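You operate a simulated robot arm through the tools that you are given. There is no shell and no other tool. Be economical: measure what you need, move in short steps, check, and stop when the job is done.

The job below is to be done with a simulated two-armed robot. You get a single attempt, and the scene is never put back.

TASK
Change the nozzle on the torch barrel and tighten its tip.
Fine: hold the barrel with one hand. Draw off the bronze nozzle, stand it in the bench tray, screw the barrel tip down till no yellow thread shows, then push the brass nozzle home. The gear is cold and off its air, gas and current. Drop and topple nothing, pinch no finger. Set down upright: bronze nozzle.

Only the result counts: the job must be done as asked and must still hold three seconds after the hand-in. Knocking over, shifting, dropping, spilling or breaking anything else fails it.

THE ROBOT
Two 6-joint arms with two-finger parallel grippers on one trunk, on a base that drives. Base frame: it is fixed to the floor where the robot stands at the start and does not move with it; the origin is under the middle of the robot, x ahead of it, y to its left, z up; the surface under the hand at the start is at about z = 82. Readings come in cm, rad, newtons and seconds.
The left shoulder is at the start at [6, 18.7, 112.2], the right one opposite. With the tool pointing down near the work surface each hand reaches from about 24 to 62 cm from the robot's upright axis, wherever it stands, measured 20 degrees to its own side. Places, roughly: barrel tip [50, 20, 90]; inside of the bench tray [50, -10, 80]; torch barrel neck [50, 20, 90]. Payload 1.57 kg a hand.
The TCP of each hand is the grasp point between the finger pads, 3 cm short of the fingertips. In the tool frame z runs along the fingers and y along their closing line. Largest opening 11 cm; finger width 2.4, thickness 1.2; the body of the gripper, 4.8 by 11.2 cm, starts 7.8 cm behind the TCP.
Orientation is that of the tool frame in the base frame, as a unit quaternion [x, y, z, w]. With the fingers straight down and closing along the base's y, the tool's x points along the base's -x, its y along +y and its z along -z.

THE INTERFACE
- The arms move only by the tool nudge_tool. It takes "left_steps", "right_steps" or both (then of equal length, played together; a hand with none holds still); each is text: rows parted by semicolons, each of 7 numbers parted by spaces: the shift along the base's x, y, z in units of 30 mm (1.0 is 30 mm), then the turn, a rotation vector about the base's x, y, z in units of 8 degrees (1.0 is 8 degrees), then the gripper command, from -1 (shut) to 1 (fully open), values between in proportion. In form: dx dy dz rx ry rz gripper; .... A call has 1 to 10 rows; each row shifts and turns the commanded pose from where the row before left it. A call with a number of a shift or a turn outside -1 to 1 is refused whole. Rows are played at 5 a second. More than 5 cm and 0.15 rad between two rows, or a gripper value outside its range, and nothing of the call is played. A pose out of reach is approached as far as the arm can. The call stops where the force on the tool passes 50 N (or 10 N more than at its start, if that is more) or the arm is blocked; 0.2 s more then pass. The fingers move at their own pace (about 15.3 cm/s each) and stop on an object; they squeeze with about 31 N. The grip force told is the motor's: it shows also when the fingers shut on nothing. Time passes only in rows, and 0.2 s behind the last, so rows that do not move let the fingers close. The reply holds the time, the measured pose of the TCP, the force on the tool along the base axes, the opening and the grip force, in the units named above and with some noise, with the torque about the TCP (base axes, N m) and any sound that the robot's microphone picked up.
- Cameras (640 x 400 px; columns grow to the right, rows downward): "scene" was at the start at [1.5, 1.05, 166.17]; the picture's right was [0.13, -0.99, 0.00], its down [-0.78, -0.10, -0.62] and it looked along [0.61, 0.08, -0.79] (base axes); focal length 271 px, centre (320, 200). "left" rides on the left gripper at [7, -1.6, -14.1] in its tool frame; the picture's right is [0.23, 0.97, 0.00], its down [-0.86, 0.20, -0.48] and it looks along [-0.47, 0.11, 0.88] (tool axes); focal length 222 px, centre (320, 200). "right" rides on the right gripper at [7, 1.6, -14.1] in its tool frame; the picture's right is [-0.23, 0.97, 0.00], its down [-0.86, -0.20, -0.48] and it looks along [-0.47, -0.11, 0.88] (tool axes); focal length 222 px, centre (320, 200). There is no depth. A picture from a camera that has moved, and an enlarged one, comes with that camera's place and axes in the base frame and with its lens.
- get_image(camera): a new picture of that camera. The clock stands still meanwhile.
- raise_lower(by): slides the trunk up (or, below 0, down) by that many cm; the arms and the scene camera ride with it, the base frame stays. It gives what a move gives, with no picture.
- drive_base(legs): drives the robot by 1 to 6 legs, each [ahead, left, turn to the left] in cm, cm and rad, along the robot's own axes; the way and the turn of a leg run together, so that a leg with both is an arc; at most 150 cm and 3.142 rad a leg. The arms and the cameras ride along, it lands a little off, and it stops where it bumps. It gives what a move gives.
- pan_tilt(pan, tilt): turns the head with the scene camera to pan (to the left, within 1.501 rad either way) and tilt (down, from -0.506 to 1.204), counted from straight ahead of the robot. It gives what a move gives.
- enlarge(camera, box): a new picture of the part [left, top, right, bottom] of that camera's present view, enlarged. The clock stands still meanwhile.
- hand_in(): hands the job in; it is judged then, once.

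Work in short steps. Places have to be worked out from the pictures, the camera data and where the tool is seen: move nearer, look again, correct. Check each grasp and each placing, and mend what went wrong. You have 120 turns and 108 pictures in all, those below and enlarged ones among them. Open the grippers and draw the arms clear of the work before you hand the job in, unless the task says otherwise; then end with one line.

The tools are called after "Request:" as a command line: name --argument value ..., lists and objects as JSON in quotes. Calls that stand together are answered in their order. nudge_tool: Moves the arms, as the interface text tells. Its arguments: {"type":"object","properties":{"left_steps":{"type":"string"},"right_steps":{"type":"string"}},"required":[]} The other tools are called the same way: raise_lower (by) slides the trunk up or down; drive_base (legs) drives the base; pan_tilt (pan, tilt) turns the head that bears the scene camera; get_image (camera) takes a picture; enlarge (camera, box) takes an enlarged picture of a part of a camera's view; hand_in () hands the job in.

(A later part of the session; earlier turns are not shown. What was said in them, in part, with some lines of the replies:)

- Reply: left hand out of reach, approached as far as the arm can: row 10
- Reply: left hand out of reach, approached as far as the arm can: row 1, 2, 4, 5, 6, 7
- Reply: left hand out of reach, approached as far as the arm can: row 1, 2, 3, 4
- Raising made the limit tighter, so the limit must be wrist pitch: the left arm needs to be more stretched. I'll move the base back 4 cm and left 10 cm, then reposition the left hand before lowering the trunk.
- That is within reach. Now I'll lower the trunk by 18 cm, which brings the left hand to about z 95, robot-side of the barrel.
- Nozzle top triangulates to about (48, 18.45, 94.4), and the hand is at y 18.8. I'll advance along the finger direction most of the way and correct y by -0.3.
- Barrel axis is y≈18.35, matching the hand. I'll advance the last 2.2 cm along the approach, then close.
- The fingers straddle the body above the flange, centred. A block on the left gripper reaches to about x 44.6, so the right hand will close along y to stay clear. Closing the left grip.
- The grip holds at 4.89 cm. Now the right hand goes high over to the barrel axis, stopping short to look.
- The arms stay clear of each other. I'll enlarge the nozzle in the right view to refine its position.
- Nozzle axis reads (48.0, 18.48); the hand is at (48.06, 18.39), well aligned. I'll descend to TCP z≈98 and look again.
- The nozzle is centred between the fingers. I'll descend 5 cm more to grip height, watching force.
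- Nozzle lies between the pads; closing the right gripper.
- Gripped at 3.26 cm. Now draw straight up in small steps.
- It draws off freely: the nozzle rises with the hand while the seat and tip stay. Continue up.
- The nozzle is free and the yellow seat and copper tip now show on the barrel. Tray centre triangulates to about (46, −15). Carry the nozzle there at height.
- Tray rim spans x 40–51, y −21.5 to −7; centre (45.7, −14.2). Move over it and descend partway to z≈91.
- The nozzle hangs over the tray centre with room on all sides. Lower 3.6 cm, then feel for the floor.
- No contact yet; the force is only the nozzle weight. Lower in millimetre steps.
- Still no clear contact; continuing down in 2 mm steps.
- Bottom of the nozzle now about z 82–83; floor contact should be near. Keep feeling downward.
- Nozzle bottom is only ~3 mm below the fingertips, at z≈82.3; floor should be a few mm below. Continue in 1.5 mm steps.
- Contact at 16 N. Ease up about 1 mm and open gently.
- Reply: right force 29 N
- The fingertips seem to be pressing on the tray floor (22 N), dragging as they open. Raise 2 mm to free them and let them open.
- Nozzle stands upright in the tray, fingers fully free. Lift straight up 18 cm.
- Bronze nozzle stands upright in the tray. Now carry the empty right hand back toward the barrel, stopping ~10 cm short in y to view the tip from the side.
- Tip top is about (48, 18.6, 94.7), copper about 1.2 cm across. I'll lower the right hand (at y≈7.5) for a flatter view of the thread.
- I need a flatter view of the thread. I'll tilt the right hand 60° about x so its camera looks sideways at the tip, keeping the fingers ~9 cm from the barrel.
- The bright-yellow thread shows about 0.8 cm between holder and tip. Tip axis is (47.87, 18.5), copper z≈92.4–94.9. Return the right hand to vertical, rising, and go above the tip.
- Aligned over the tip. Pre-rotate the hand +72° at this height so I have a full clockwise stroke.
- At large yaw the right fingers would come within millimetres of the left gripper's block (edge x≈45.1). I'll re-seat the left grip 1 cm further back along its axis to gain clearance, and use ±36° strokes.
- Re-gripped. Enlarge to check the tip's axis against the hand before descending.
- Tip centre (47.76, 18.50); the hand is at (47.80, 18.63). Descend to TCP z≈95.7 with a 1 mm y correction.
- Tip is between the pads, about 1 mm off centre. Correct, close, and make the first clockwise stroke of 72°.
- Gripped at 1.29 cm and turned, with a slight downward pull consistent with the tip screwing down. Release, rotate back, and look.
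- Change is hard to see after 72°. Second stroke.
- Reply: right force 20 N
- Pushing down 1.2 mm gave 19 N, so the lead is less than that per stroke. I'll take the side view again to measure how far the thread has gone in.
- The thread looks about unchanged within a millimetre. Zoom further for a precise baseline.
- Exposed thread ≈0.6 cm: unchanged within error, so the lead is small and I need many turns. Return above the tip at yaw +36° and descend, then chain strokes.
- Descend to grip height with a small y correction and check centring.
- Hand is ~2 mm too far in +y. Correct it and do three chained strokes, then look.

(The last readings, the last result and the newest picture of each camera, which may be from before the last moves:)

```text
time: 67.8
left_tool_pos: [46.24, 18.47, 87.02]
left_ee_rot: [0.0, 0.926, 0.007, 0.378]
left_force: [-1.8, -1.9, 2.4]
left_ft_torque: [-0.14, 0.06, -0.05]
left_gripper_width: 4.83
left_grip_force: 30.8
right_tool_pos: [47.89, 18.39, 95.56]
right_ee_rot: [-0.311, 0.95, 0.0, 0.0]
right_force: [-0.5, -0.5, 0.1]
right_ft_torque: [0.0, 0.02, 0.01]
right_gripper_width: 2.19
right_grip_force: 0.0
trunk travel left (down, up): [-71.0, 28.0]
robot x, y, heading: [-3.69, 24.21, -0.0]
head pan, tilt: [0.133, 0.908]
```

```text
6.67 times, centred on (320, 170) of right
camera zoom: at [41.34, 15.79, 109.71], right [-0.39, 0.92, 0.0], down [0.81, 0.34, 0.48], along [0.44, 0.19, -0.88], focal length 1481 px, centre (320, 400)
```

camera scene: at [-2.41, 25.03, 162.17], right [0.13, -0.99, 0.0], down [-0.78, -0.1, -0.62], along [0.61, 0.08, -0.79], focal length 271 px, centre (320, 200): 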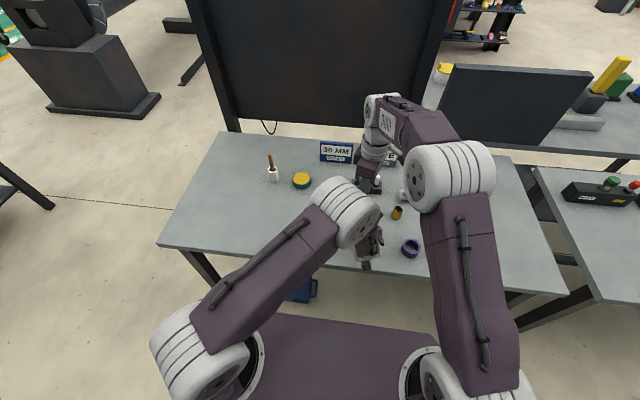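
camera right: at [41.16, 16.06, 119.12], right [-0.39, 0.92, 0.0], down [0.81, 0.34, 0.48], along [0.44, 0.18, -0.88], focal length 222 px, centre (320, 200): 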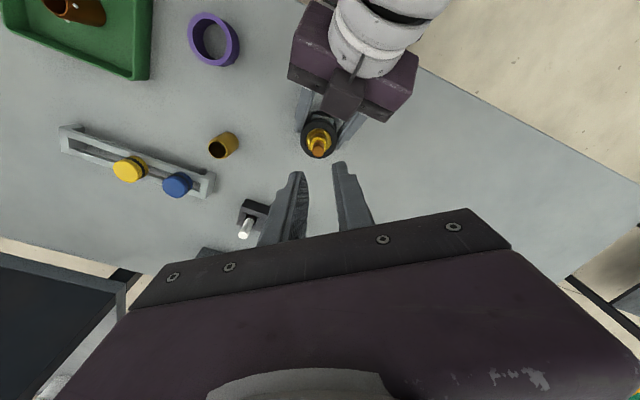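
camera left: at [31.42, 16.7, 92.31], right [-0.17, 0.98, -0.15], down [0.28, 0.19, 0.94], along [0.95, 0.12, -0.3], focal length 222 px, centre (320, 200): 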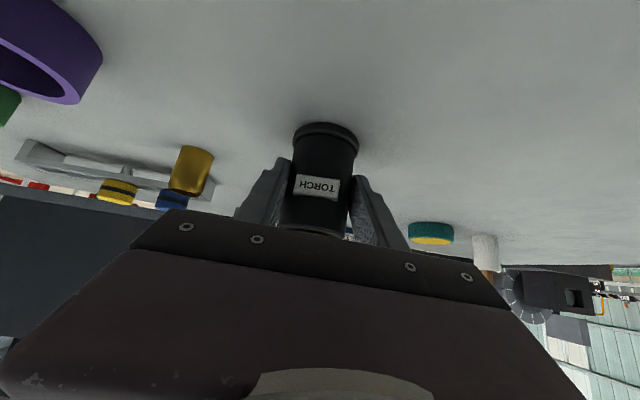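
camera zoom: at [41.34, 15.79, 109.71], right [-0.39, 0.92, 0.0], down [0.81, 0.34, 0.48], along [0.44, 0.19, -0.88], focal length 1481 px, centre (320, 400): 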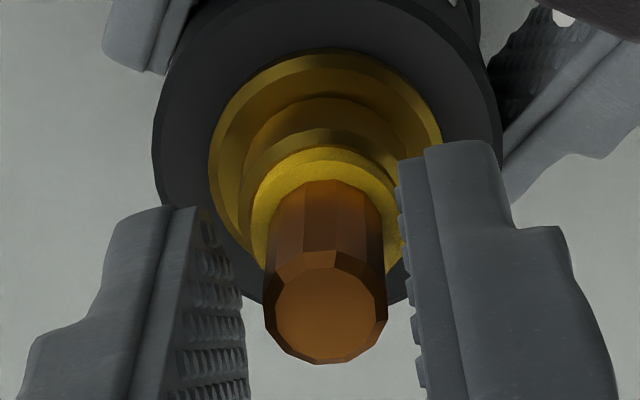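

Can't tell yet if the tip turns with the fingers. Do a 45° stroke (an odd half-facet for a 12-gon) and compare the facet pattern in the co-rotating view.

Request:
nudge_tool --right_steps "0 0.02 0 0 0 0 -1;0 0 0 0 0 0 -1;0 0 0 0 0 -0.9 -1;0 0 0 0 0 -0.9 -1;0 0 0 0 0 -0.95 -1;0 0 0 0 0 -0.95 -1;0 0 0 0 0 -0.95 -1;0 0 0 0 0 -0.97 -1"

Request:
enlarge --camera "right" --box '[280, 140, 360, 200]'

```text
time: 69.6
left_tool_pos: [46.3, 18.5, 87.12]
left_ee_rot: [0.0, 0.926, 0.007, 0.377]
left_force: [0.5, 3.7, 3.2]
left_ft_torque: [-0.89, 0.0, 0.1]
left_gripper_width: 4.81
left_grip_force: 31.0
right_tool_pos: [47.89, 18.48, 95.6]
right_ee_rot: [0.079, 0.997, 0.0, 0.001]
right_force: [-1.0, -4.2, 0.1]
right_ft_torque: [0.3, 0.08, -0.02]
right_gripper_width: 1.3
right_grip_force: 29.6
trunk travel left (down, up): [-71.0, 28.0]
robot x, y, heading: [-3.66, 23.9, -0.003]
head pan, tilt: [0.133, 0.908]
```

```text
6.67 times, centred on (320, 170) of right
camera zoom: at [41.29, 21.35, 109.7], right [0.38, 0.93, 0.0], down [0.81, -0.33, 0.48], along [0.44, -0.18, -0.88], focal length 1481 px, centre (320, 400)
```

zoom: 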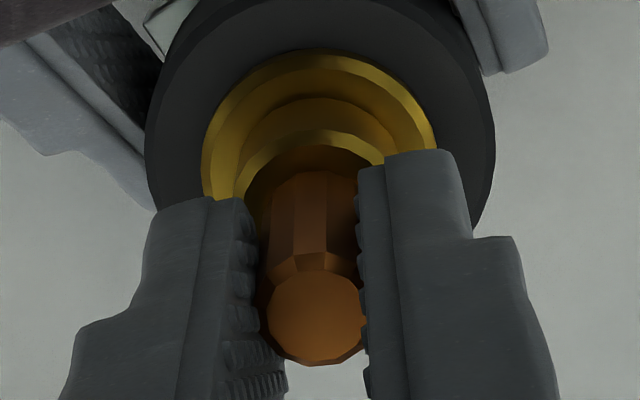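

The bright yellow ring has vanished in this view. Release and take the side view to confirm.

Request:
nudge_tool --right_steps "0 0 0 0 0 0 -0.6;0 0 0.9 0 0 0 -0.6;0 0 0.9 0 0 0 -0.6;0 -0.3 0.9 0 0 0.2 -0.6;0 -0.5 0.4 0 0 0.2 -0.6;0.1 -0.6 0 0 0 0.2 -0.6;0.1 -0.6 0 0 0 0.2 -0.6;0.1 -0.6 0 0 0 0.2 -0.6;0.1 -0.6 0 0 0 0.12 -0.6;0.1 -0.6 0 0 0 0 -0.6"

Request:
nudge_tool --right_steps "0 0 -0.4 0.94 0 0 -0.6;0 0 -0.4 0.94 0 0 -0.6;0 0 -0.4 0.94 0 0 -0.6;0 0 -0.4 0.94 0 0 -0.6;0 0 -0.4 0.94 0 0 -0.6;0 0 -0.4 0.94 0 0 -0.6;0 0 -0.4 0.94 0 0 -0.6;0 0 -0.3 0.94 0 0 -0.6"

Request:
enlarge --camera "right" --box '[304, 100, 368, 150]'

```text
time: 71.8
left_tool_pos: [46.31, 18.46, 87.07]
left_ee_rot: [0.0, 0.926, 0.007, 0.378]
left_force: [-0.2, 0.3, 1.9]
left_ft_torque: [-0.14, -0.01, -0.01]
left_gripper_width: 4.83
left_grip_force: 30.8
right_tool_pos: [49.33, 7.2, 104.98]
right_ee_rot: [0.0, 1.0, 0.001, 0.0]
right_force: [-0.7, -0.2, 0.1]
right_ft_torque: [-0.03, 0.01, -0.03]
right_gripper_width: 2.21
right_grip_force: 0.0
trunk travel left (down, up): [-71.0, 28.0]
robot x, y, heading: [-4.27, 23.97, 0.001]
head pan, tilt: [0.133, 0.908]
```

```text
time: 73.6
left_tool_pos: [46.25, 18.33, 87.03]
left_ee_rot: [0.0, 0.926, 0.008, 0.377]
left_force: [1.2, -0.9, 2.6]
left_ft_torque: [-0.05, -0.07, 0.02]
left_gripper_width: 4.84
left_grip_force: 30.8
right_tool_pos: [49.31, 7.08, 95.55]
right_ee_rot: [0.0, 0.865, 0.502, 0.001]
right_force: [0.4, 0.3, 0.1]
right_ft_torque: [0.02, 0.03, 0.0]
right_gripper_width: 2.2
right_grip_force: 0.1
trunk travel left (down, up): [-71.0, 28.0]
robot x, y, heading: [-4.25, 24.2, -0.001]
head pan, tilt: [0.133, 0.908]
```

```text
8.00 times, centred on (336, 125) of right
camera zoom: at [42.43, -4.23, 103.95], right [0.23, 0.48, 0.85], down [0.86, -0.51, 0.06], along [0.47, 0.71, -0.53], focal length 1777 px, centre (192, 800)
```

zoom: 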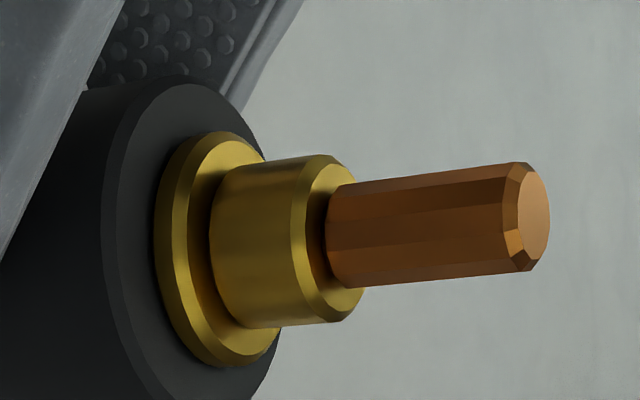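

The side view confirms that no yellow thread shows. Next is the brass nozzle near (55.6, 5.7). Untilt the right hand, open it, and move above the nozzle to check position and reach.

Request:
nudge_tool --right_steps "0 -0.05 0.5 -0.94 0 0 0;0 -0.05 0.5 -0.94 0 0 0;0.2 -0.05 0.4 -0.94 0 0 0;0.3 -0.05 0.3 -0.94 0 0 0;0.4 -0.05 0 -0.94 0 0 0;0.4 -0.05 0 -0.94 0 0 0;0.3 -0.05 0 -0.94 0 0 0;0.3 -0.05 0 -0.94 0 0 0"

Request:
get_image --camera "right"

```text
time: 75.4
left_tool_pos: [46.27, 18.47, 87.13]
left_ee_rot: [0.001, 0.926, 0.006, 0.378]
left_force: [-0.3, -0.5, 2.3]
left_ft_torque: [-0.17, -0.02, -0.04]
left_gripper_width: 4.85
left_grip_force: 30.7
right_tool_pos: [55.08, 5.9, 100.78]
right_ee_rot: [0.0, 1.0, -0.002, 0.0]
right_force: [0.0, 0.4, -0.7]
right_ft_torque: [-0.06, -0.01, 0.01]
right_gripper_width: 5.52
right_grip_force: 0.0
trunk travel left (down, up): [-71.0, 28.0]
robot x, y, heading: [-3.98, 23.71, 0.002]
head pan, tilt: [0.133, 0.908]
```

```text
42 pictures are left
camera right: at [48.18, 7.79, 114.83], right [0.23, 0.97, 0.0], down [0.85, -0.2, 0.48], along [0.47, -0.11, -0.88], focal length 222 px, centre (320, 200)
```

right: 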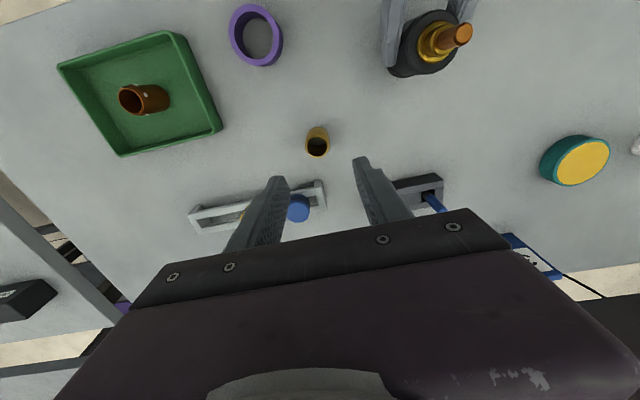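

Brass rim is at (55.6, 5.8). Descend in two stages, first to z≈90, checking reach.

Request:
nudge_tool --right_steps "0.17 -0.03 -0.9 0 0 0 0;0 0 -0.9 0 0 0 0;0 0 -0.9 0 0 0 0;0 0 -0.8 0 0 0 0"

Request:
get_image --camera "right"

```text
time: 76.4
left_tool_pos: [46.29, 18.46, 87.1]
left_ee_rot: [0.001, 0.926, 0.007, 0.378]
left_force: [-0.9, -0.8, 2.8]
left_ft_torque: [-0.11, 0.02, -0.02]
left_gripper_width: 4.85
left_grip_force: 30.4
right_tool_pos: [55.71, 5.79, 90.23]
right_ee_rot: [0.0, 1.0, 0.0, 0.0]
right_force: [-0.7, 0.1, -0.9]
right_ft_torque: [-0.02, 0.0, -0.01]
right_gripper_width: 5.51
right_grip_force: 0.1
trunk travel left (down, up): [-71.0, 28.0]
robot x, y, heading: [-4.23, 23.91, -0.001]
head pan, tilt: [0.133, 0.908]
```

```text
41 pictures are left
camera right: at [48.61, 7.59, 104.29], right [0.23, 0.97, 0.0], down [0.86, -0.2, 0.48], along [0.47, -0.11, -0.88], focal length 222 px, centre (320, 200)
```

right: 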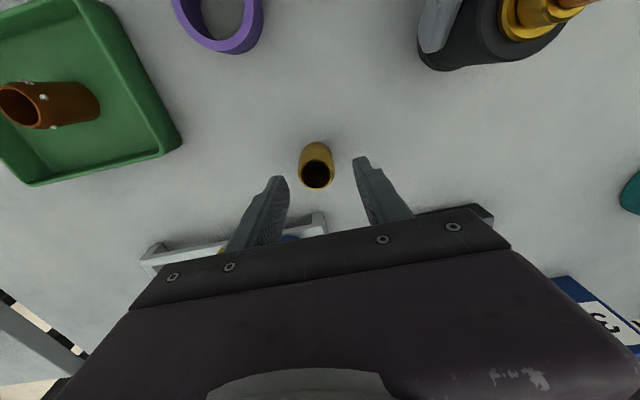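

Within reach and centred. Descend to TCP z≈85.8 and close.

Request:
nudge_tool --right_steps "0 -0.03 -0.5 0 0 0 0;0 0 -0.5 0 0 0 0;0 0 -0.48 0 0 0 0"

Request:
enlarge --camera "right" --box '[224, 120, 416, 240]'

```text
time: 77.2
left_tool_pos: [46.3, 18.5, 87.11]
left_ee_rot: [0.0, 0.926, 0.007, 0.378]
left_force: [-0.7, 0.2, 2.4]
left_ft_torque: [-0.08, 0.03, -0.04]
left_gripper_width: 4.86
left_grip_force: 31.1
right_tool_pos: [55.61, 5.83, 85.75]
right_ee_rot: [0.0, 1.0, 0.0, 0.0]
right_force: [1.0, -0.4, -0.4]
right_ft_torque: [0.0, 0.01, -0.02]
right_gripper_width: 5.49
right_grip_force: 0.0
trunk travel left (down, up): [-71.0, 28.0]
robot x, y, heading: [-3.88, 23.96, 0.006]
head pan, tilt: [0.133, 0.908]
```

```text
3.33 times, centred on (320, 180) of right
camera zoom: at [48.55, 7.54, 99.86], right [0.23, 0.97, 0.0], down [0.85, -0.2, 0.48], along [0.47, -0.11, -0.88], focal length 740 px, centre (320, 267)
```

zoom: 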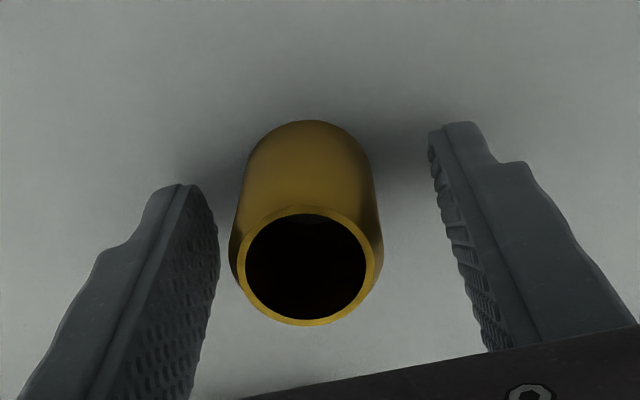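

Nozzle is ~2 mm toward −y of the grip centre. Correct and close.

Request:
nudge_tool --right_steps "0 -0.07 0 0 0 0 0;0 0 0 0 0 0 -0.3;0 0 0 0 0 0 -1;0 0 0 0 0 0 -1"

Request:
enlarge --camera "right" --box '[224, 120, 416, 240]'

```text
time: 78.2
left_tool_pos: [46.36, 18.46, 87.0]
left_ee_rot: [0.0, 0.926, 0.007, 0.377]
left_force: [-0.9, -0.5, 2.1]
left_ft_torque: [-0.1, 0.01, 0.03]
left_gripper_width: 4.85
left_grip_force: 30.8
right_tool_pos: [55.61, 5.53, 85.83]
right_ee_rot: [0.0, 1.0, 0.0, -0.001]
right_force: [-0.8, -0.7, -0.3]
right_ft_torque: [0.01, 0.0, 0.04]
right_gripper_width: 3.26
right_grip_force: 30.5
trunk travel left (down, up): [-71.0, 28.0]
robot x, y, heading: [-3.6, 24.13, -0.008]
head pan, tilt: [0.133, 0.908]
```

```text
3.33 times, centred on (320, 180) of right
camera zoom: at [48.55, 7.3, 99.87], right [0.23, 0.97, 0.0], down [0.85, -0.2, 0.48], along [0.47, -0.11, -0.88], focal length 740 px, centre (320, 267)
```

zoom: 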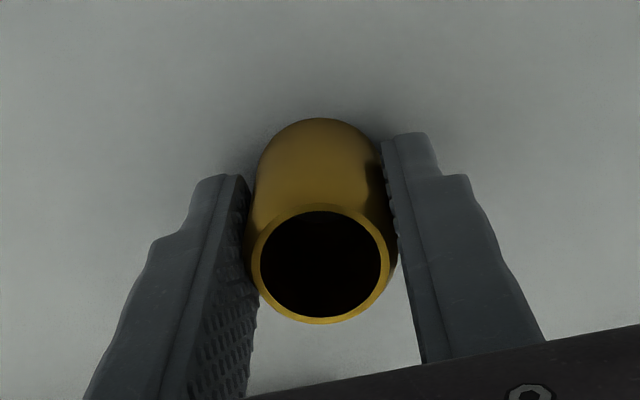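

Gripped at 3.26 cm. Lift straight up 19 cm, then carry to over the barrel.

Request:
nudge_tool --right_steps "0 0 0.4 0 0 0 -1;0 0 0.9 0 0 0 -1;0 0 1 0 0 0 -1;0 0 1 0 0 0 -1;0 0 1 0 0 0 -1;0 0 1 0 0 0 -1;0 0 1 0 0 0 -1"

Request:
nudge_tool --right_steps "-0.37 0.62 0 0 0 0 -1;-0.37 0.62 0 0 0 0 -1;-0.37 0.62 0 0 0 0 -1;-0.37 0.62 0 0 0 0 -1;-0.37 0.62 0 0 0 0 -1;-0.37 0.62 0 0 0 0 -1;-0.37 0.6 0 0 0 0 -1;0 0 0 0 0 0 -1"

Request:
get_image --camera "right"

```text
time: 79.8
left_tool_pos: [46.27, 18.47, 87.1]
left_ee_rot: [0.001, 0.926, 0.007, 0.378]
left_force: [-1.6, 1.2, 2.2]
left_ft_torque: [-0.09, 0.04, -0.07]
left_gripper_width: 4.85
left_grip_force: 30.8
right_tool_pos: [54.9, 5.45, 104.64]
right_ee_rot: [0.0, 1.0, 0.0, -0.001]
right_force: [0.5, 0.3, -0.6]
right_ft_torque: [-0.01, 0.0, 0.01]
right_gripper_width: 3.2
right_grip_force: 30.9
right hand out of reach, approached as far as the arm can: row 7
trunk travel left (down, up): [-71.0, 28.0]
robot x, y, heading: [-4.04, 24.09, -0.002]
head pan, tilt: [0.133, 0.908]
```

```text
time: 81.6
left_tool_pos: [46.3, 18.57, 87.08]
left_ee_rot: [0.001, 0.926, 0.007, 0.378]
left_force: [-1.1, 0.8, 2.6]
left_ft_torque: [-0.07, 0.03, 0.0]
left_gripper_width: 4.85
left_grip_force: 30.8
right_tool_pos: [47.42, 18.44, 104.66]
right_ee_rot: [-0.001, 1.0, 0.0, -0.001]
right_force: [0.2, 0.5, -1.2]
right_ft_torque: [-0.01, 0.02, -0.05]
right_gripper_width: 3.24
right_grip_force: 31.3
trunk travel left (down, up): [-71.0, 28.0]
robot x, y, heading: [-3.97, 23.97, -0.0]
head pan, tilt: [0.133, 0.908]
```

```text
38 pictures are left
camera right: at [40.31, 20.28, 118.68], right [0.23, 0.97, 0.0], down [0.85, -0.2, 0.48], along [0.47, -0.11, -0.88], focal length 222 px, centre (320, 200)
```

right: 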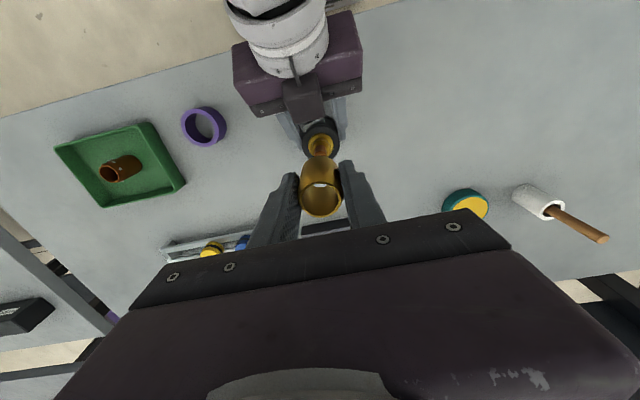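

Target TCP for coaxial alignment is about (48.0, 18.45), as it was for the bronze nozzle. Shift x +0.55 and descend to just above the tip, then look down the bore.

Request:
nudge_tool --right_steps "0.18 0 -0.3 0 0 0 -1;0 0 -0.5 0 0 0 -1;0 0 -0.5 0 0 0 -1;0 0 -0.3 0 0 0 -1;0 0 0 0 0 0 -1"

Request:
enlarge --camera "right" --box '[256, 120, 384, 220]'

```text
time: 82.8
left_tool_pos: [46.29, 18.39, 87.0]
left_ee_rot: [0.001, 0.926, 0.006, 0.377]
left_force: [-1.0, 0.6, 2.2]
left_ft_torque: [-0.08, 0.03, -0.05]
left_gripper_width: 4.84
left_grip_force: 31.1
right_tool_pos: [47.73, 18.39, 99.77]
right_ee_rot: [0.0, 1.0, 0.0, 0.0]
right_force: [0.1, 0.0, 0.3]
right_ft_torque: [0.03, 0.01, -0.05]
right_gripper_width: 3.25
right_grip_force: 30.8
trunk travel left (down, up): [-71.0, 28.0]
robot x, y, heading: [-3.95, 24.05, 0.004]
head pan, tilt: [0.133, 0.908]
```

```text
4.00 times, centred on (320, 170) of right
camera zoom: at [40.85, 20.3, 113.87], right [0.23, 0.97, 0.0], down [0.86, -0.2, 0.48], along [0.47, -0.11, -0.88], focal length 888 px, centre (320, 320)
```

zoom: 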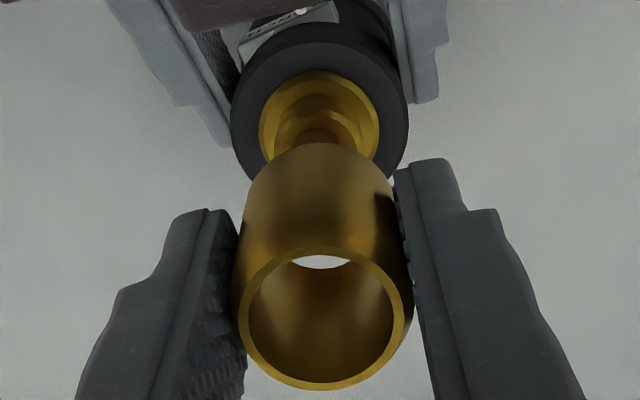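

Compared with the bronze nozzle's seated pose, I need about +0.12 in x and −0.08 in y. Apply these and lower slowly over the tip to just above the holder.

Request:
nudge_tool --right_steps "0.04 -0.027 0 0 0 0 -1;0 0 -0.2 0 0 0 -1;0 0 -0.3 0 0 0 -1;0 0 -0.3 0 0 0 -1;0 0 -0.3 0 0 0 -1;0 0 -0.2 0 0 0 -1;0 0 0 0 0 0 -1"

Request:
enlarge --camera "right" --box '[256, 120, 384, 220]'

```text
time: 84.4
left_tool_pos: [46.24, 18.44, 87.11]
left_ee_rot: [0.001, 0.926, 0.006, 0.377]
left_force: [-1.3, 0.0, 1.4]
left_ft_torque: [-0.09, 0.03, 0.0]
left_gripper_width: 4.83
left_grip_force: 30.6
right_tool_pos: [48.0, 18.41, 95.92]
right_ee_rot: [0.0, 1.0, 0.0, 0.001]
right_force: [0.1, 0.2, -1.5]
right_ft_torque: [0.04, -0.03, -0.01]
right_gripper_width: 3.25
right_grip_force: 31.7
trunk travel left (down, up): [-71.0, 28.0]
robot x, y, heading: [-4.01, 23.88, 0.001]
head pan, tilt: [0.133, 0.908]
```

```text
4.00 times, centred on (320, 170) of right
camera zoom: at [40.98, 20.24, 109.97], right [0.23, 0.97, 0.0], down [0.86, -0.2, 0.48], along [0.47, -0.11, -0.88], focal length 888 px, centre (320, 320)
```

zoom: 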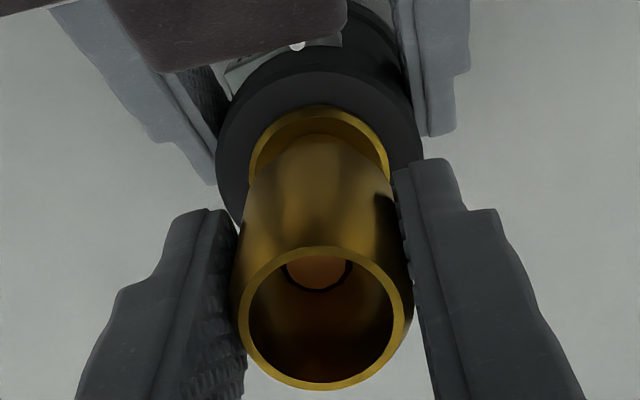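

Tip is visible inside the bore with no contact. Shift y −0.07 and lower slowly over the holder.

Request:
nudge_tool --right_steps "0 -0.023 0 0 0 0 -1;0 0 -0.1 0 0 0 -1;0 0 -0.1 0 0 0 -1;0 0 -0.1 0 0 0 -1;0 0 -0.1 0 0 0 -1;0 0 -0.1 0 0 0 -1;0 0 -0.1 0 0 0 -1"

Request:
enlarge --camera "right" --box '[256, 120, 384, 220]'

```text
time: 86.0
left_tool_pos: [46.21, 18.51, 87.18]
left_ee_rot: [0.001, 0.926, 0.007, 0.377]
left_force: [0.2, -2.5, -7.2]
left_ft_torque: [-0.41, -0.27, 0.1]
left_gripper_width: 4.82
left_grip_force: 31.0
right_tool_pos: [47.99, 18.46, 94.06]
right_ee_rot: [0.0, 1.0, 0.0, 0.001]
right_force: [2.7, 3.6, 23.0]
right_ft_torque: [0.32, 0.08, -0.01]
right_gripper_width: 3.25
right_grip_force: 31.2
trunk travel left (down, up): [-71.0, 28.0]
robot x, y, heading: [-3.86, 24.02, 0.0]
head pan, tilt: [0.133, 0.908]
```

```text
4.00 times, centred on (320, 170) of right
camera zoom: at [40.96, 20.2, 108.21], right [0.23, 0.97, 0.0], down [0.85, -0.2, 0.48], along [0.47, -0.11, -0.88], focal length 888 px, centre (320, 320)
```

zoom: 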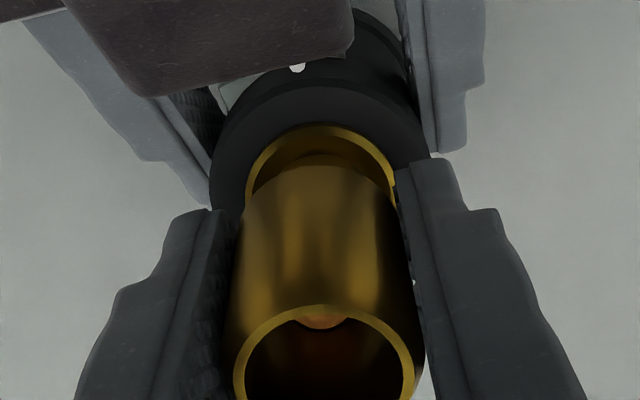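

The nozzle met the holder top (23 N) and slid up in the grip. The lateral reaction is toward +x,+y. Ease up 2 mm, shift (+0.08, +0.1), and try again gently.

Request:
nudge_tool --right_steps "0 0 0.08 0 0 0 -1;0.027 0.033 0 0 0 0 -1;0 0 -0.06 0 0 0 -1;0 0 -0.06 0 0 0 -1"

```text
time: 87.0
left_tool_pos: [46.18, 18.4, 87.05]
left_ee_rot: [0.001, 0.926, 0.006, 0.378]
left_force: [4.8, -0.3, -0.8]
left_ft_torque: [0.01, 0.34, -0.03]
left_gripper_width: 4.86
left_grip_force: 30.7
right_tool_pos: [48.06, 18.36, 93.93]
right_ee_rot: [0.001, 1.0, 0.0, -0.002]
right_force: [-5.8, 1.7, 2.1]
right_ft_torque: [0.05, 0.17, 0.02]
right_gripper_width: 3.24
right_grip_force: 31.0
trunk travel left (down, up): [-71.0, 28.0]
robot x, y, heading: [-4.02, 24.22, 0.003]
head pan, tilt: [0.133, 0.908]
```

Vertical force dropped to 2 N with only sideways contact, so it is entering the holder. Shift x back 0.6 mm and continue down.

Request:
nudge_tool --right_steps "-0.02 0 0 0 0 0 -1;0 0 -0.07 0 0 0 -1;0 0 -0.07 0 0 0 -1"

Request:
enlarge --camera "right" --box '[256, 120, 384, 220]'

```text
time: 87.8
left_tool_pos: [46.36, 18.44, 87.08]
left_ee_rot: [0.0, 0.926, 0.007, 0.378]
left_force: [11.6, -0.3, -2.3]
left_ft_torque: [-0.15, 0.54, 0.02]
left_gripper_width: 4.86
left_grip_force: 30.4
right_tool_pos: [47.96, 18.36, 93.53]
right_ee_rot: [0.0, 1.0, 0.0, -0.001]
right_force: [-11.9, 0.4, 4.8]
right_ft_torque: [-0.02, 0.27, 0.02]
right_gripper_width: 3.28
right_grip_force: 30.6
trunk travel left (down, up): [-71.0, 28.0]
robot x, y, heading: [-4.43, 24.21, 0.0]
head pan, tilt: [0.133, 0.908]
```

```text
4.00 times, centred on (320, 170) of right
camera zoom: at [41.01, 20.22, 107.59], right [0.23, 0.97, 0.0], down [0.86, -0.2, 0.48], along [0.46, -0.11, -0.88], focal length 888 px, centre (320, 320)
```

zoom: 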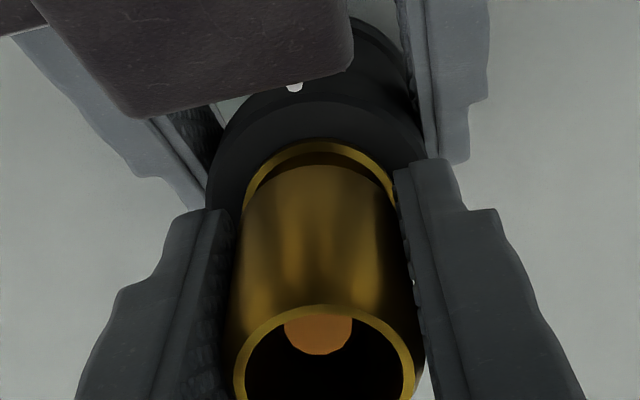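

The nozzle is going on: the tip now sits higher in the bore. The x force says I'm 1 mm too far +x; correct and push down further.

Request:
nudge_tool --right_steps "-0.04 0 0 0 0 0 -1;0 0 -0.06 0 0 0 -1;0 0 -0.06 0 0 0 -1;0 0 0 0 0 0 -1"

Request:
enlarge --camera "right" --box '[256, 120, 384, 220]'

```text
time: 88.8
left_tool_pos: [46.23, 18.52, 87.11]
left_ee_rot: [0.001, 0.926, 0.007, 0.378]
left_force: [17.9, -2.1, -14.3]
left_ft_torque: [-0.71, -0.07, -0.04]
left_gripper_width: 4.91
left_grip_force: 31.5
right_tool_pos: [47.93, 18.53, 93.29]
right_ee_rot: [0.0, 1.0, 0.001, 0.002]
right_force: [-11.6, 1.8, 34.4]
right_ft_torque: [0.6, 0.33, 0.05]
right_gripper_width: 3.26
right_grip_force: 31.2
trunk travel left (down, up): [-71.0, 28.0]
robot x, y, heading: [-3.81, 23.88, -0.001]
head pan, tilt: [0.133, 0.908]
```

```text
4.00 times, centred on (320, 170) of right
camera zoom: at [40.88, 20.27, 107.42], right [0.23, 0.97, 0.0], down [0.85, -0.2, 0.48], along [0.47, -0.11, -0.88], focal length 888 px, centre (320, 320)
```

zoom: 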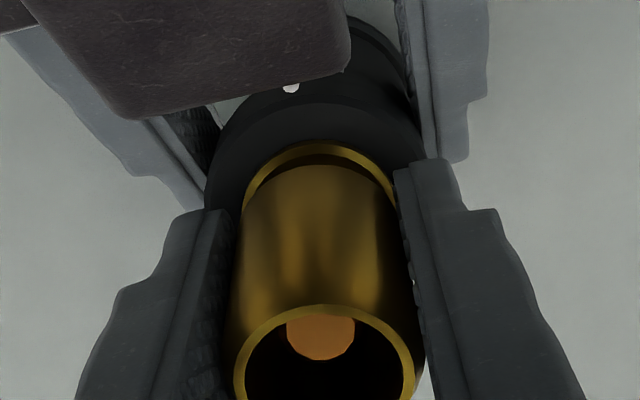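

Jammed at 34 N with a side load, so it's wedging in the grip. I'll release it to self-centre on the holder (the tip inside keeps it from toppling), and look.

Request:
nudge_tool --right_steps "-0.02 0 0.06 0 0 0 -1;0 0 0 0 0 0 -0.38;0 0 0 0 0 0 -0.25;0 0 0 0 0 0 -0.1"

Request:
enlarge --camera "right" --box '[256, 120, 384, 220]'

```text
time: 89.8
left_tool_pos: [46.16, 18.46, 87.06]
left_ee_rot: [0.0, 0.926, 0.007, 0.378]
left_force: [-2.5, 1.2, 5.6]
left_ft_torque: [-0.16, -0.04, -0.07]
left_gripper_width: 4.86
left_grip_force: 31.1
right_tool_pos: [47.8, 18.46, 93.36]
right_ee_rot: [-0.001, 1.0, 0.0, 0.0]
right_force: [0.4, 0.3, 0.5]
right_ft_torque: [-0.01, 0.02, 0.01]
right_gripper_width: 4.94
right_grip_force: 0.1
trunk travel left (down, up): [-71.0, 28.0]
robot x, y, heading: [-3.56, 23.81, -0.0]
head pan, tilt: [0.133, 0.908]
```

```text
4.00 times, centred on (320, 170) of right
camera zoom: at [40.74, 20.23, 107.44], right [0.23, 0.97, 0.0], down [0.85, -0.2, 0.48], along [0.47, -0.11, -0.88], focal length 888 px, centre (320, 320)
```

zoom: 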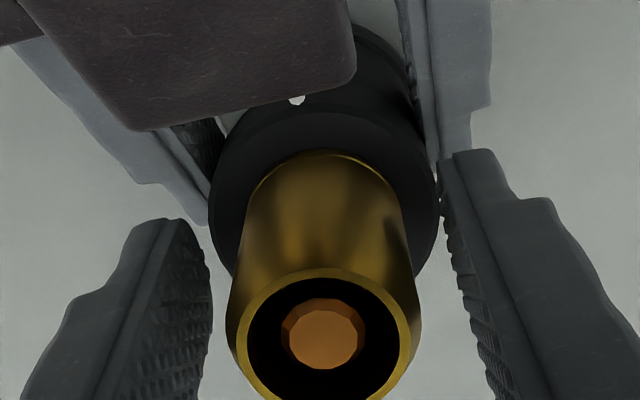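

The nozzle dropped down fully once released, covering the gold flange. Rise clear and check from the side.

Request:
nudge_tool --right_steps "0 0 0.4 0 0 0 -0.1;0 0 0.8 0 0 0 -0.1;0 0 0.9 0 0 0 -0.1;0 0 0.9 0 0 0 -0.1;0 0 0.9 0 0 0 -0.3;0.1 -0.8 0 0 0 0 -0.6;0.1 -0.8 0 0 0 0 -0.6;0.1 -0.8 0 0 0 0 -0.6;0.1 -0.8 0 0 0 0 -0.6;0.1 -0.6 0 0 0 0 -0.6"

Request:
nudge_tool --right_steps "0 0 -0.4 0.94 0 0 -0.6;0 0 -0.4 0.94 0 0 -0.6;0 0 -0.4 0.94 0 0 -0.6;0 0 -0.4 0.94 0 0 -0.6;0 0 -0.4 0.94 0 0 -0.6;0 0 -0.4 0.94 0 0 -0.6;0 0 -0.4 0.94 0 0 -0.6;0 0 -0.4 0.94 0 0 -0.6"

Request:
enlarge --camera "right" --box '[288, 95, 368, 155]'

```text
time: 92.0
left_tool_pos: [46.24, 18.44, 87.09]
left_ee_rot: [0.001, 0.926, 0.008, 0.378]
left_force: [-0.8, -0.7, 7.3]
left_ft_torque: [-0.26, -0.04, 0.02]
left_gripper_width: 4.87
left_grip_force: 30.9
right_tool_pos: [49.29, 7.06, 105.12]
right_ee_rot: [0.0, 1.0, 0.0, 0.0]
right_force: [-1.0, 0.4, -0.2]
right_ft_torque: [-0.01, 0.01, 0.02]
right_gripper_width: 2.19
right_grip_force: 0.0
trunk travel left (down, up): [-71.0, 28.0]
robot x, y, heading: [-4.01, 24.09, -0.002]
head pan, tilt: [0.133, 0.908]
```

```text
time: 93.8
left_tool_pos: [46.16, 18.42, 87.14]
left_ee_rot: [0.0, 0.926, 0.007, 0.378]
left_force: [-1.2, 0.5, 8.0]
left_ft_torque: [-0.21, -0.13, -0.01]
left_gripper_width: 4.83
left_grip_force: 31.1
right_tool_pos: [49.31, 7.08, 95.49]
right_ee_rot: [0.0, 0.865, 0.502, 0.0]
right_force: [-0.1, -0.2, -0.4]
right_ft_torque: [0.0, 0.01, 0.0]
right_gripper_width: 2.21
right_grip_force: 0.1
trunk travel left (down, up): [-71.0, 28.0]
robot x, y, heading: [-4.3, 23.8, -0.003]
head pan, tilt: [0.133, 0.908]
```

```text
6.67 times, centred on (328, 125) of right
camera zoom: at [42.34, -4.29, 103.84], right [0.23, 0.48, 0.85], down [0.86, -0.51, 0.06], along [0.47, 0.71, -0.53], focal length 1481 px, centre (267, 700)
```

zoom: 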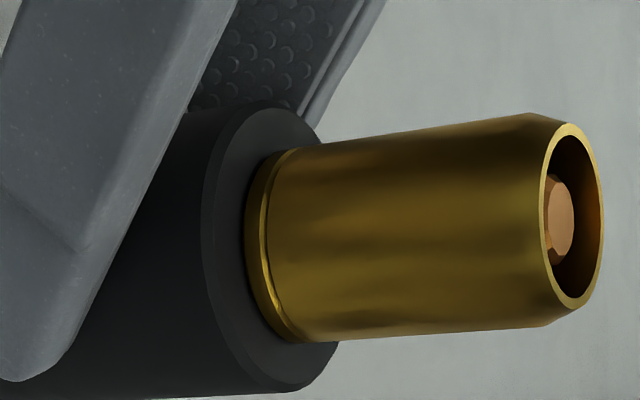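

Side view shows the brass nozzle flush against the gold flange with the tip just inside. To be sure it's home, I'll press lightly on its rim with the fingertips; first back over the axis with fingers set to 1.6 cm.

Request:
nudge_tool --right_steps "-0.08 0 0.6 -0.94 0 0 -0.71;-0.08 0 0.6 -0.94 0 0 -0.71;-0.08 0 0.6 -0.94 0 0 -0.71;-0.08 0 0.5 -0.94 0 0 -0.71;-0.08 0.95 0.5 -0.94 0 0 -0.71;-0.08 0.95 0.3 -0.94 0 0 -0.71;0 0.95 0 -0.94 0 0 -0.71;0 0.94 0 -0.94 0 0 -0.71;0 0 -0.5 0 0 0 -0.71;0 0 -0.5 0 0 0 -0.71"

Request:
enlarge --camera "right" --box '[256, 110, 384, 210]'

```text
time: 96.0
left_tool_pos: [46.18, 18.51, 87.12]
left_ee_rot: [0.001, 0.926, 0.007, 0.378]
left_force: [-0.4, 0.4, 7.3]
left_ft_torque: [-0.3, -0.18, -0.01]
left_gripper_width: 4.85
left_grip_force: 31.0
right_tool_pos: [47.88, 18.36, 101.7]
right_ee_rot: [0.0, 1.0, -0.001, 0.001]
right_force: [-0.2, 0.2, -1.1]
right_ft_torque: [-0.01, -0.05, -0.04]
right_gripper_width: 1.6
right_grip_force: 0.1
trunk travel left (down, up): [-71.0, 28.0]
robot x, y, heading: [-3.96, 24.02, -0.004]
head pan, tilt: [0.133, 0.908]
```

```text
4.00 times, centred on (320, 160) of right
camera zoom: at [40.83, 20.26, 115.81], right [0.23, 0.97, 0.0], down [0.85, -0.2, 0.48], along [0.47, -0.11, -0.88], focal length 888 px, centre (320, 360)
```

zoom: 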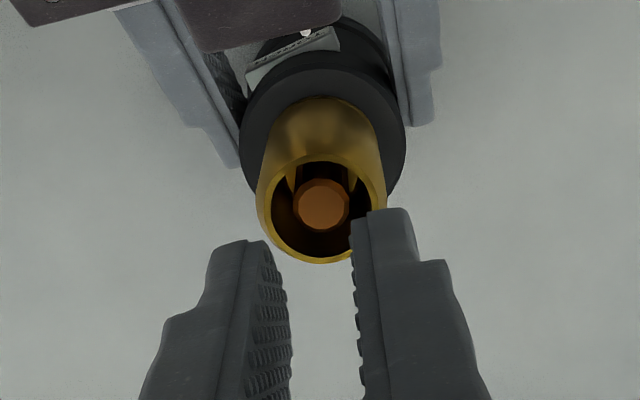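

Aligned over the rim. Descend near contact, then press in small steps.

Request:
nudge_tool --right_steps "0 0 -0.5 0 0 0 -0.71;0 0 -0.4 0 0 0 -0.71;0 0 -0.3 0 0 0 -0.71;0 0 -0.1 0 0 0 -0.71"

Request:
nudge_tool --right_steps "0 0 -0.05 0 0 0 -0.71;0 0 -0.05 0 0 0 -0.71"

Request:
enlarge --camera "right" --box '[256, 110, 384, 210]'

```text
time: 97.0
left_tool_pos: [46.17, 18.58, 87.11]
left_ee_rot: [0.001, 0.926, 0.006, 0.378]
left_force: [19.5, -3.1, -10.3]
left_ft_torque: [-0.44, 0.23, -0.06]
left_gripper_width: 4.86
left_grip_force: 30.7
right_tool_pos: [47.88, 18.47, 98.14]
right_ee_rot: [0.0, 1.0, 0.001, 0.002]
right_force: [-12.6, 1.4, 34.4]
right_ft_torque: [0.15, 0.48, 0.09]
right_gripper_width: 1.59
right_grip_force: 0.1
trunk travel left (down, up): [-71.0, 28.0]
robot x, y, heading: [-3.84, 23.97, -0.002]
head pan, tilt: [0.133, 0.908]
```

```text
time: 97.5
left_tool_pos: [46.03, 18.51, 87.16]
left_ee_rot: [-0.001, 0.925, 0.007, 0.38]
left_force: [-2.2, 1.7, 6.6]
left_ft_torque: [-0.51, 0.09, -0.1]
left_gripper_width: 4.86
left_grip_force: 31.2
right_tool_pos: [47.86, 18.4, 98.07]
right_ee_rot: [0.0, 1.0, 0.0, 0.005]
right_force: [-4.5, -1.3, 12.9]
right_ft_torque: [-0.02, 0.2, 0.0]
right_gripper_width: 1.56
right_grip_force: 0.0
trunk travel left (down, up): [-71.0, 28.0]
robot x, y, heading: [-3.84, 24.24, 0.001]
head pan, tilt: [0.133, 0.908]
stopped in row 2 (right hand): the force on the tool passed its limit at 52 N (the readings are from after the stop); the commanded pose is now the measured one
```

```text
4.00 times, centred on (320, 160) of right
camera zoom: at [40.71, 20.25, 112.12], right [0.23, 0.97, 0.0], down [0.85, -0.2, 0.49], along [0.47, -0.11, -0.87], focal length 888 px, centre (320, 360)
```

zoom: 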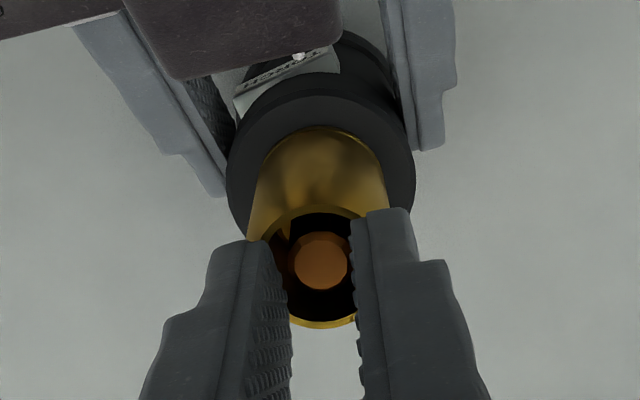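

Pressed with up to 52 N and it did not move: it's home. Lift the right hand away and move it to the right.

Request:
nudge_tool --right_steps "0 0 0.3 0 0 0 -0.71;0 0 0.8 0 0 0 -0.71;0 0 0.9 0 0 0 -0.5;0 0 0.9 0 0 0 0;0 -0.9 0.5 0 0 0 0;0 -1 0 0 0 0 0;0 -1 0 0 0 0 0;0 -1 0 0 0 0 0;0 -1 0 0 0 0 0;0 -0.5 0 0 0 0 0"

Request:
get_image --camera "right"

Request:
get_image --camera "left"

```text
time: 99.7
left_tool_pos: [46.27, 18.42, 87.22]
left_ee_rot: [0.0, 0.925, 0.008, 0.379]
left_force: [3.5, -2.3, 20.9]
left_ft_torque: [-0.48, -0.81, 0.04]
left_gripper_width: 4.85
left_grip_force: 30.9
right_tool_pos: [47.84, 2.14, 108.18]
right_ee_rot: [0.001, 1.0, 0.001, 0.003]
right_force: [1.2, 0.6, 0.3]
right_ft_torque: [-0.02, -0.01, 0.0]
right_gripper_width: 5.5
right_grip_force: 0.1
trunk travel left (down, up): [-71.0, 28.0]
robot x, y, heading: [-3.88, 23.37, -0.004]
head pan, tilt: [0.133, 0.908]
```

```text
28 pictures are left
camera right: at [40.81, 3.97, 122.22], right [0.23, 0.97, 0.0], down [0.85, -0.2, 0.48], along [0.47, -0.11, -0.87], focal length 222 px, centre (320, 200)
```

right: 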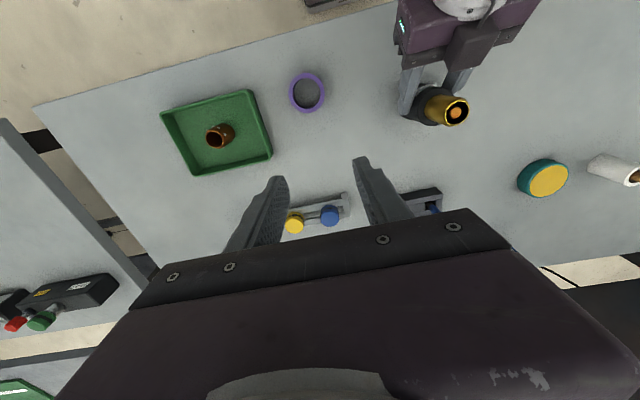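

```text
27 pictures are left
camera left: at [31.33, 16.69, 92.36], right [-0.17, 0.98, -0.15], down [0.27, 0.19, 0.94], along [0.95, 0.12, -0.3], focal length 222 px, centre (320, 200)
```

left: 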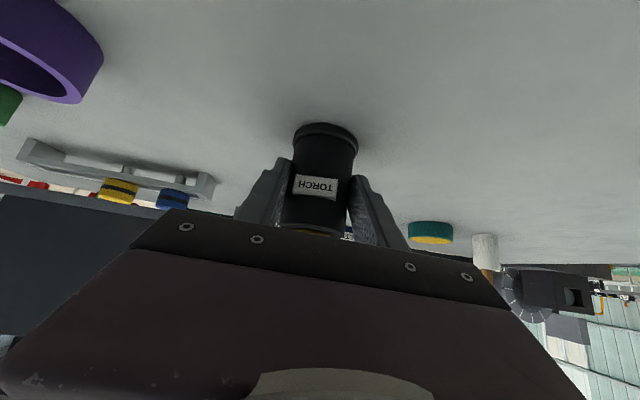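

Left hand carries 21 N of residual downward push. Relax it by raising 1 mm, then check before opening.

Request:
nudge_tool --left_steps "0 0 0.03 0 0 0 -1;0 0 0 0 0 0 -1"

```text
time: 100.3
left_tool_pos: [46.24, 18.48, 87.01]
left_ee_rot: [0.0, 0.926, 0.007, 0.378]
left_force: [4.1, -2.7, 15.7]
left_ft_torque: [-0.44, -0.79, 0.01]
left_gripper_width: 4.84
left_grip_force: 31.0
right_tool_pos: [47.97, 2.26, 108.07]
right_ee_rot: [0.0, 1.0, 0.001, 0.003]
right_force: [-0.8, -0.7, 0.6]
right_ft_torque: [0.02, -0.02, -0.02]
right_gripper_width: 5.46
right_grip_force: 0.1
trunk travel left (down, up): [-71.0, 28.0]
robot x, y, heading: [-3.95, 24.32, 0.003]
head pan, tilt: [0.133, 0.908]
```

Force falls about 5 N per mm. Raise 2.5 mm more to neutral.

Request:
nudge_tool --left_steps "0 0 0.04 0 0 0 -1;0.02 -0.01 0.04 0 0 0 -1;0 0 0 0 0 0 -1"

```text
time: 101.1
left_tool_pos: [46.28, 18.48, 87.18]
left_ee_rot: [0.001, 0.927, 0.008, 0.375]
left_force: [-0.3, -1.1, -0.5]
left_ft_torque: [-0.04, -0.01, 0.0]
left_gripper_width: 4.86
left_grip_force: 30.4
right_tool_pos: [48.1, 2.28, 108.18]
right_ee_rot: [0.0, 1.0, 0.001, 0.002]
right_force: [0.2, -0.4, 0.6]
right_ft_torque: [-0.01, 0.04, 0.01]
right_gripper_width: 5.49
right_grip_force: 0.1
trunk travel left (down, up): [-71.0, 28.0]
robot x, y, heading: [-3.82, 23.72, 0.001]
head pan, tilt: [0.133, 0.908]
```

Neutral now. Open the left fingers gradually and look before withdrawing.

Request:
nudge_tool --left_steps "0 0 0 0 0 0 -0.08;0 0 0 0 0 0 0;0 0 0 0 0 0 0.15;0 0 0 0 0 0 0.3"

Request:
get_image --camera "left"

Request:
enlarge --camera "right" --box '[368, 40, 528, 140]'

```text
time: 102.1
left_tool_pos: [46.33, 18.49, 87.35]
left_ee_rot: [0.0, 0.926, 0.007, 0.377]
left_force: [0.3, 0.0, 0.7]
left_ft_torque: [-0.01, -0.01, 0.03]
left_gripper_width: 7.16
left_grip_force: 0.1
right_tool_pos: [48.15, 2.26, 108.1]
right_ee_rot: [0.0, 1.0, 0.001, 0.003]
right_force: [-0.3, 0.3, 0.9]
right_ft_torque: [0.03, 0.03, 0.01]
right_gripper_width: 5.47
right_grip_force: 0.0
trunk travel left (down, up): [-71.0, 28.0]
robot x, y, heading: [-3.68, 23.51, 0.002]
head pan, tilt: [0.133, 0.908]
```

```text
26 pictures are left
camera left: at [31.48, 16.69, 92.62], right [-0.17, 0.98, -0.15], down [0.28, 0.19, 0.94], along [0.95, 0.12, -0.3], focal length 222 px, centre (320, 200)
```

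left: 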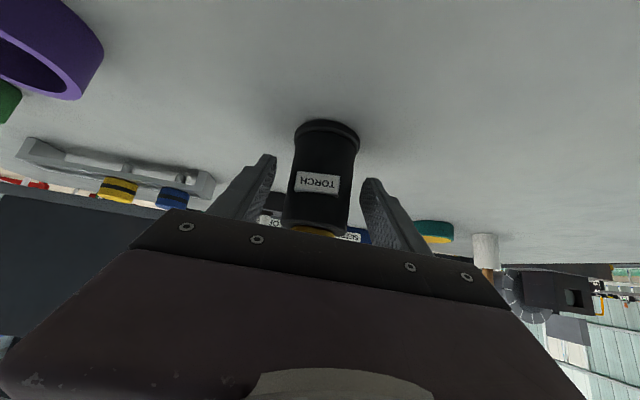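

```text
4.00 times, centred on (448, 90) of right
camera zoom: at [41.01, 4.02, 122.13], right [0.23, 0.97, 0.0], down [0.85, -0.2, 0.48], along [0.47, -0.11, -0.88], focal length 888 px, centre (-192, 640)
```

zoom: 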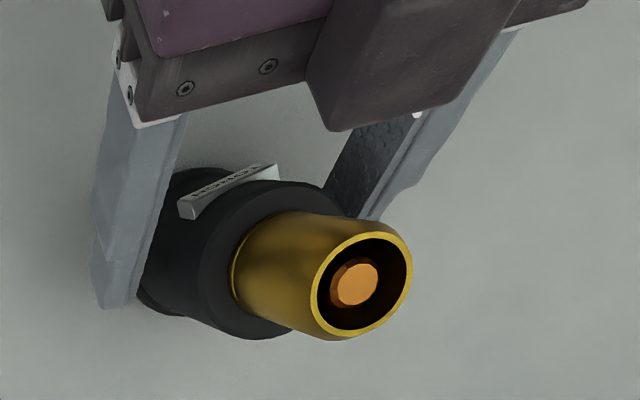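

Barrel stands free and upright with the brass nozzle on. Withdraw the left hand back along its axis, then up.

Request:
nudge_tool --left_steps "-0.3 0 0.3 0 0 0 0.3;-0.4 0 0.38 0 0 0 0.3;-0.4 0 0.38 0 0 0 0.3;-0.4 0 0.38 0 0 0 0.3;-0.4 0 0.38 0 0 0 0.3;-0.4 0 0.38 0 0 0 0.3;-0.3 0 0.5 0 0 0 0.3;0 0 0.8 0 0 0 0.3"

Request:
get_image --camera "left"

Request:
get_image --camera "right"

Request:
get_image --camera "scene"

```text
time: 103.9
left_tool_pos: [38.56, 18.5, 98.01]
left_ee_rot: [0.0, 0.926, 0.007, 0.378]
left_force: [-0.2, 0.8, 0.5]
left_ft_torque: [0.01, 0.0, -0.03]
left_gripper_width: 7.14
left_grip_force: 0.1
right_tool_pos: [48.1, 2.32, 108.16]
right_ee_rot: [0.0, 1.0, 0.001, 0.003]
right_force: [-0.2, -0.3, 0.1]
right_ft_torque: [0.04, 0.0, 0.02]
right_gripper_width: 5.49
right_grip_force: 0.0
trunk travel left (down, up): [-71.0, 28.0]
robot x, y, heading: [-3.96, 23.93, 0.003]
head pan, tilt: [0.133, 0.908]
```

```text
24 pictures are left
camera left: at [23.67, 16.69, 103.19], right [-0.17, 0.98, -0.15], down [0.28, 0.19, 0.94], along [0.95, 0.12, -0.3], focal length 222 px, centre (320, 200)
```

left: 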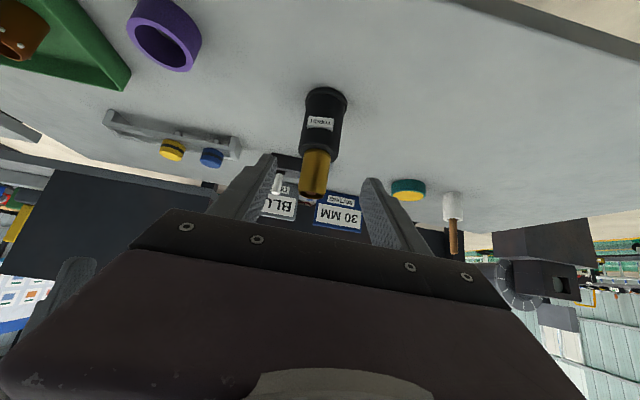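

```text
23 pictures are left
camera right: at [40.97, 4.07, 122.15], right [0.23, 0.97, 0.0], down [0.85, -0.2, 0.48], along [0.47, -0.11, -0.88], focal length 222 px, centre (320, 200)
```

right: 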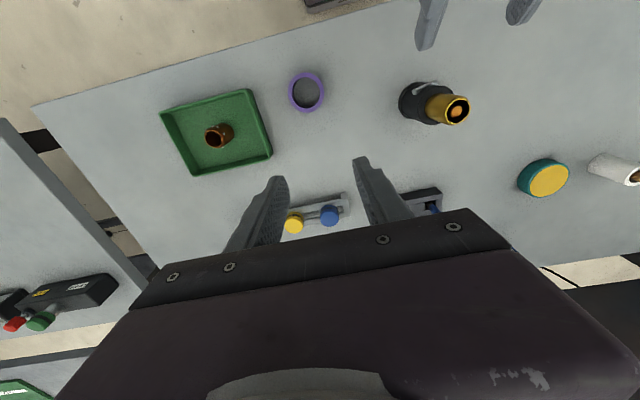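

```text
22 pictures are left
camera scene: at [-2.48, 25.08, 162.17], right [0.13, -0.99, 0.0], down [-0.78, -0.1, -0.62], along [0.61, 0.08, -0.79], focal length 271 px, centre (320, 200)
```

scene: 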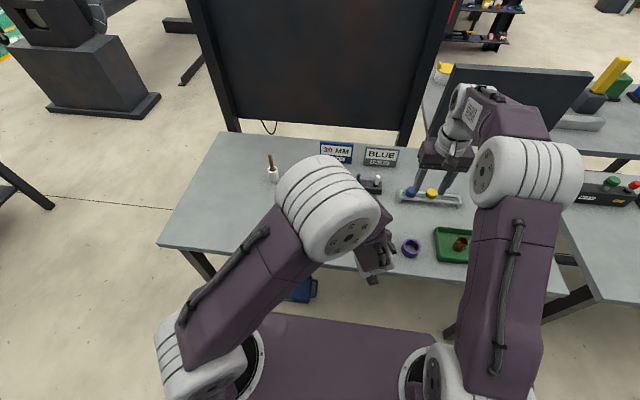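

Both hands are clear. A final close check of the nozzle seating and the bronze nozzle in the tray.

Request:
enlarge --camera "left" --box '[280, 80, 376, 210]'

Request:
enlarge --camera "right" --box '[160, 70, 320, 190]'

```text
3.08 times, centred on (328, 145) of left
camera zoom: at [23.67, 16.69, 103.19], right [-0.17, 0.98, -0.15], down [0.28, 0.19, 0.94], along [0.95, 0.12, -0.3], focal length 684 px, centre (295, 369)
```

zoom: 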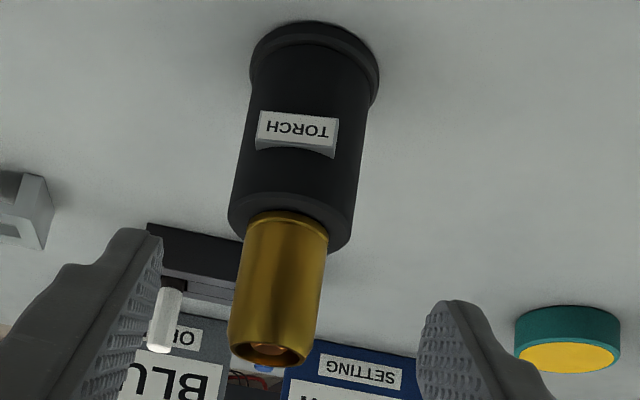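

```text
3.33 times, centred on (240, 130) of right
camera zoom: at [40.97, 4.07, 122.15], right [0.23, 0.97, 0.0], down [0.85, -0.2, 0.48], along [0.47, -0.11, -0.88], focal length 740 px, centre (587, 433)
```

zoom: 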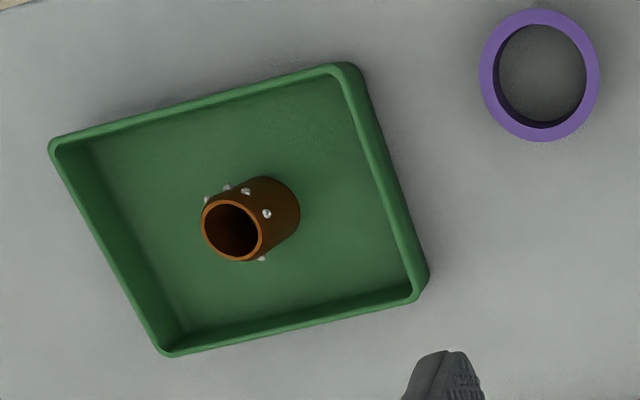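

The brass nozzle is seated, the barrel and the bronze nozzle both stand upright, and both hands are clear. Opening both grippers fully, then handing in.

Request:
nudge_tool --left_steps "0 0 0.3 0 0 0 1;0 0 0.3 0 0 0 1" --right_steps "0 0 0.3 0 0 0 1;0 0 0.3 0 0 0 1"

Request:
hand_in

```text
time: 104.5
left_tool_pos: [38.59, 18.46, 99.61]
left_ee_rot: [0.0, 0.926, 0.007, 0.377]
left_force: [-0.2, -0.7, 0.7]
left_ft_torque: [-0.03, -0.04, 0.01]
left_gripper_width: 11.02
left_grip_force: 0.1
right_tool_pos: [48.04, 2.28, 109.93]
right_ee_rot: [0.0, 1.0, 0.001, 0.002]
right_force: [0.9, -0.5, -0.5]
right_ft_torque: [-0.03, -0.01, 0.02]
right_gripper_width: 10.98
right_grip_force: 0.0
trunk travel left (down, up): [-71.0, 28.0]
robot x, y, heading: [-3.84, 24.06, 0.005]
head pan, tilt: [0.133, 0.908]
```

```text
The job is handed in.
```

Job handed in: the bronze nozzle stands upright in the tray, the tip is screwed down with no yellow thread showing, and the brass nozzle is pressed home on the barrel.
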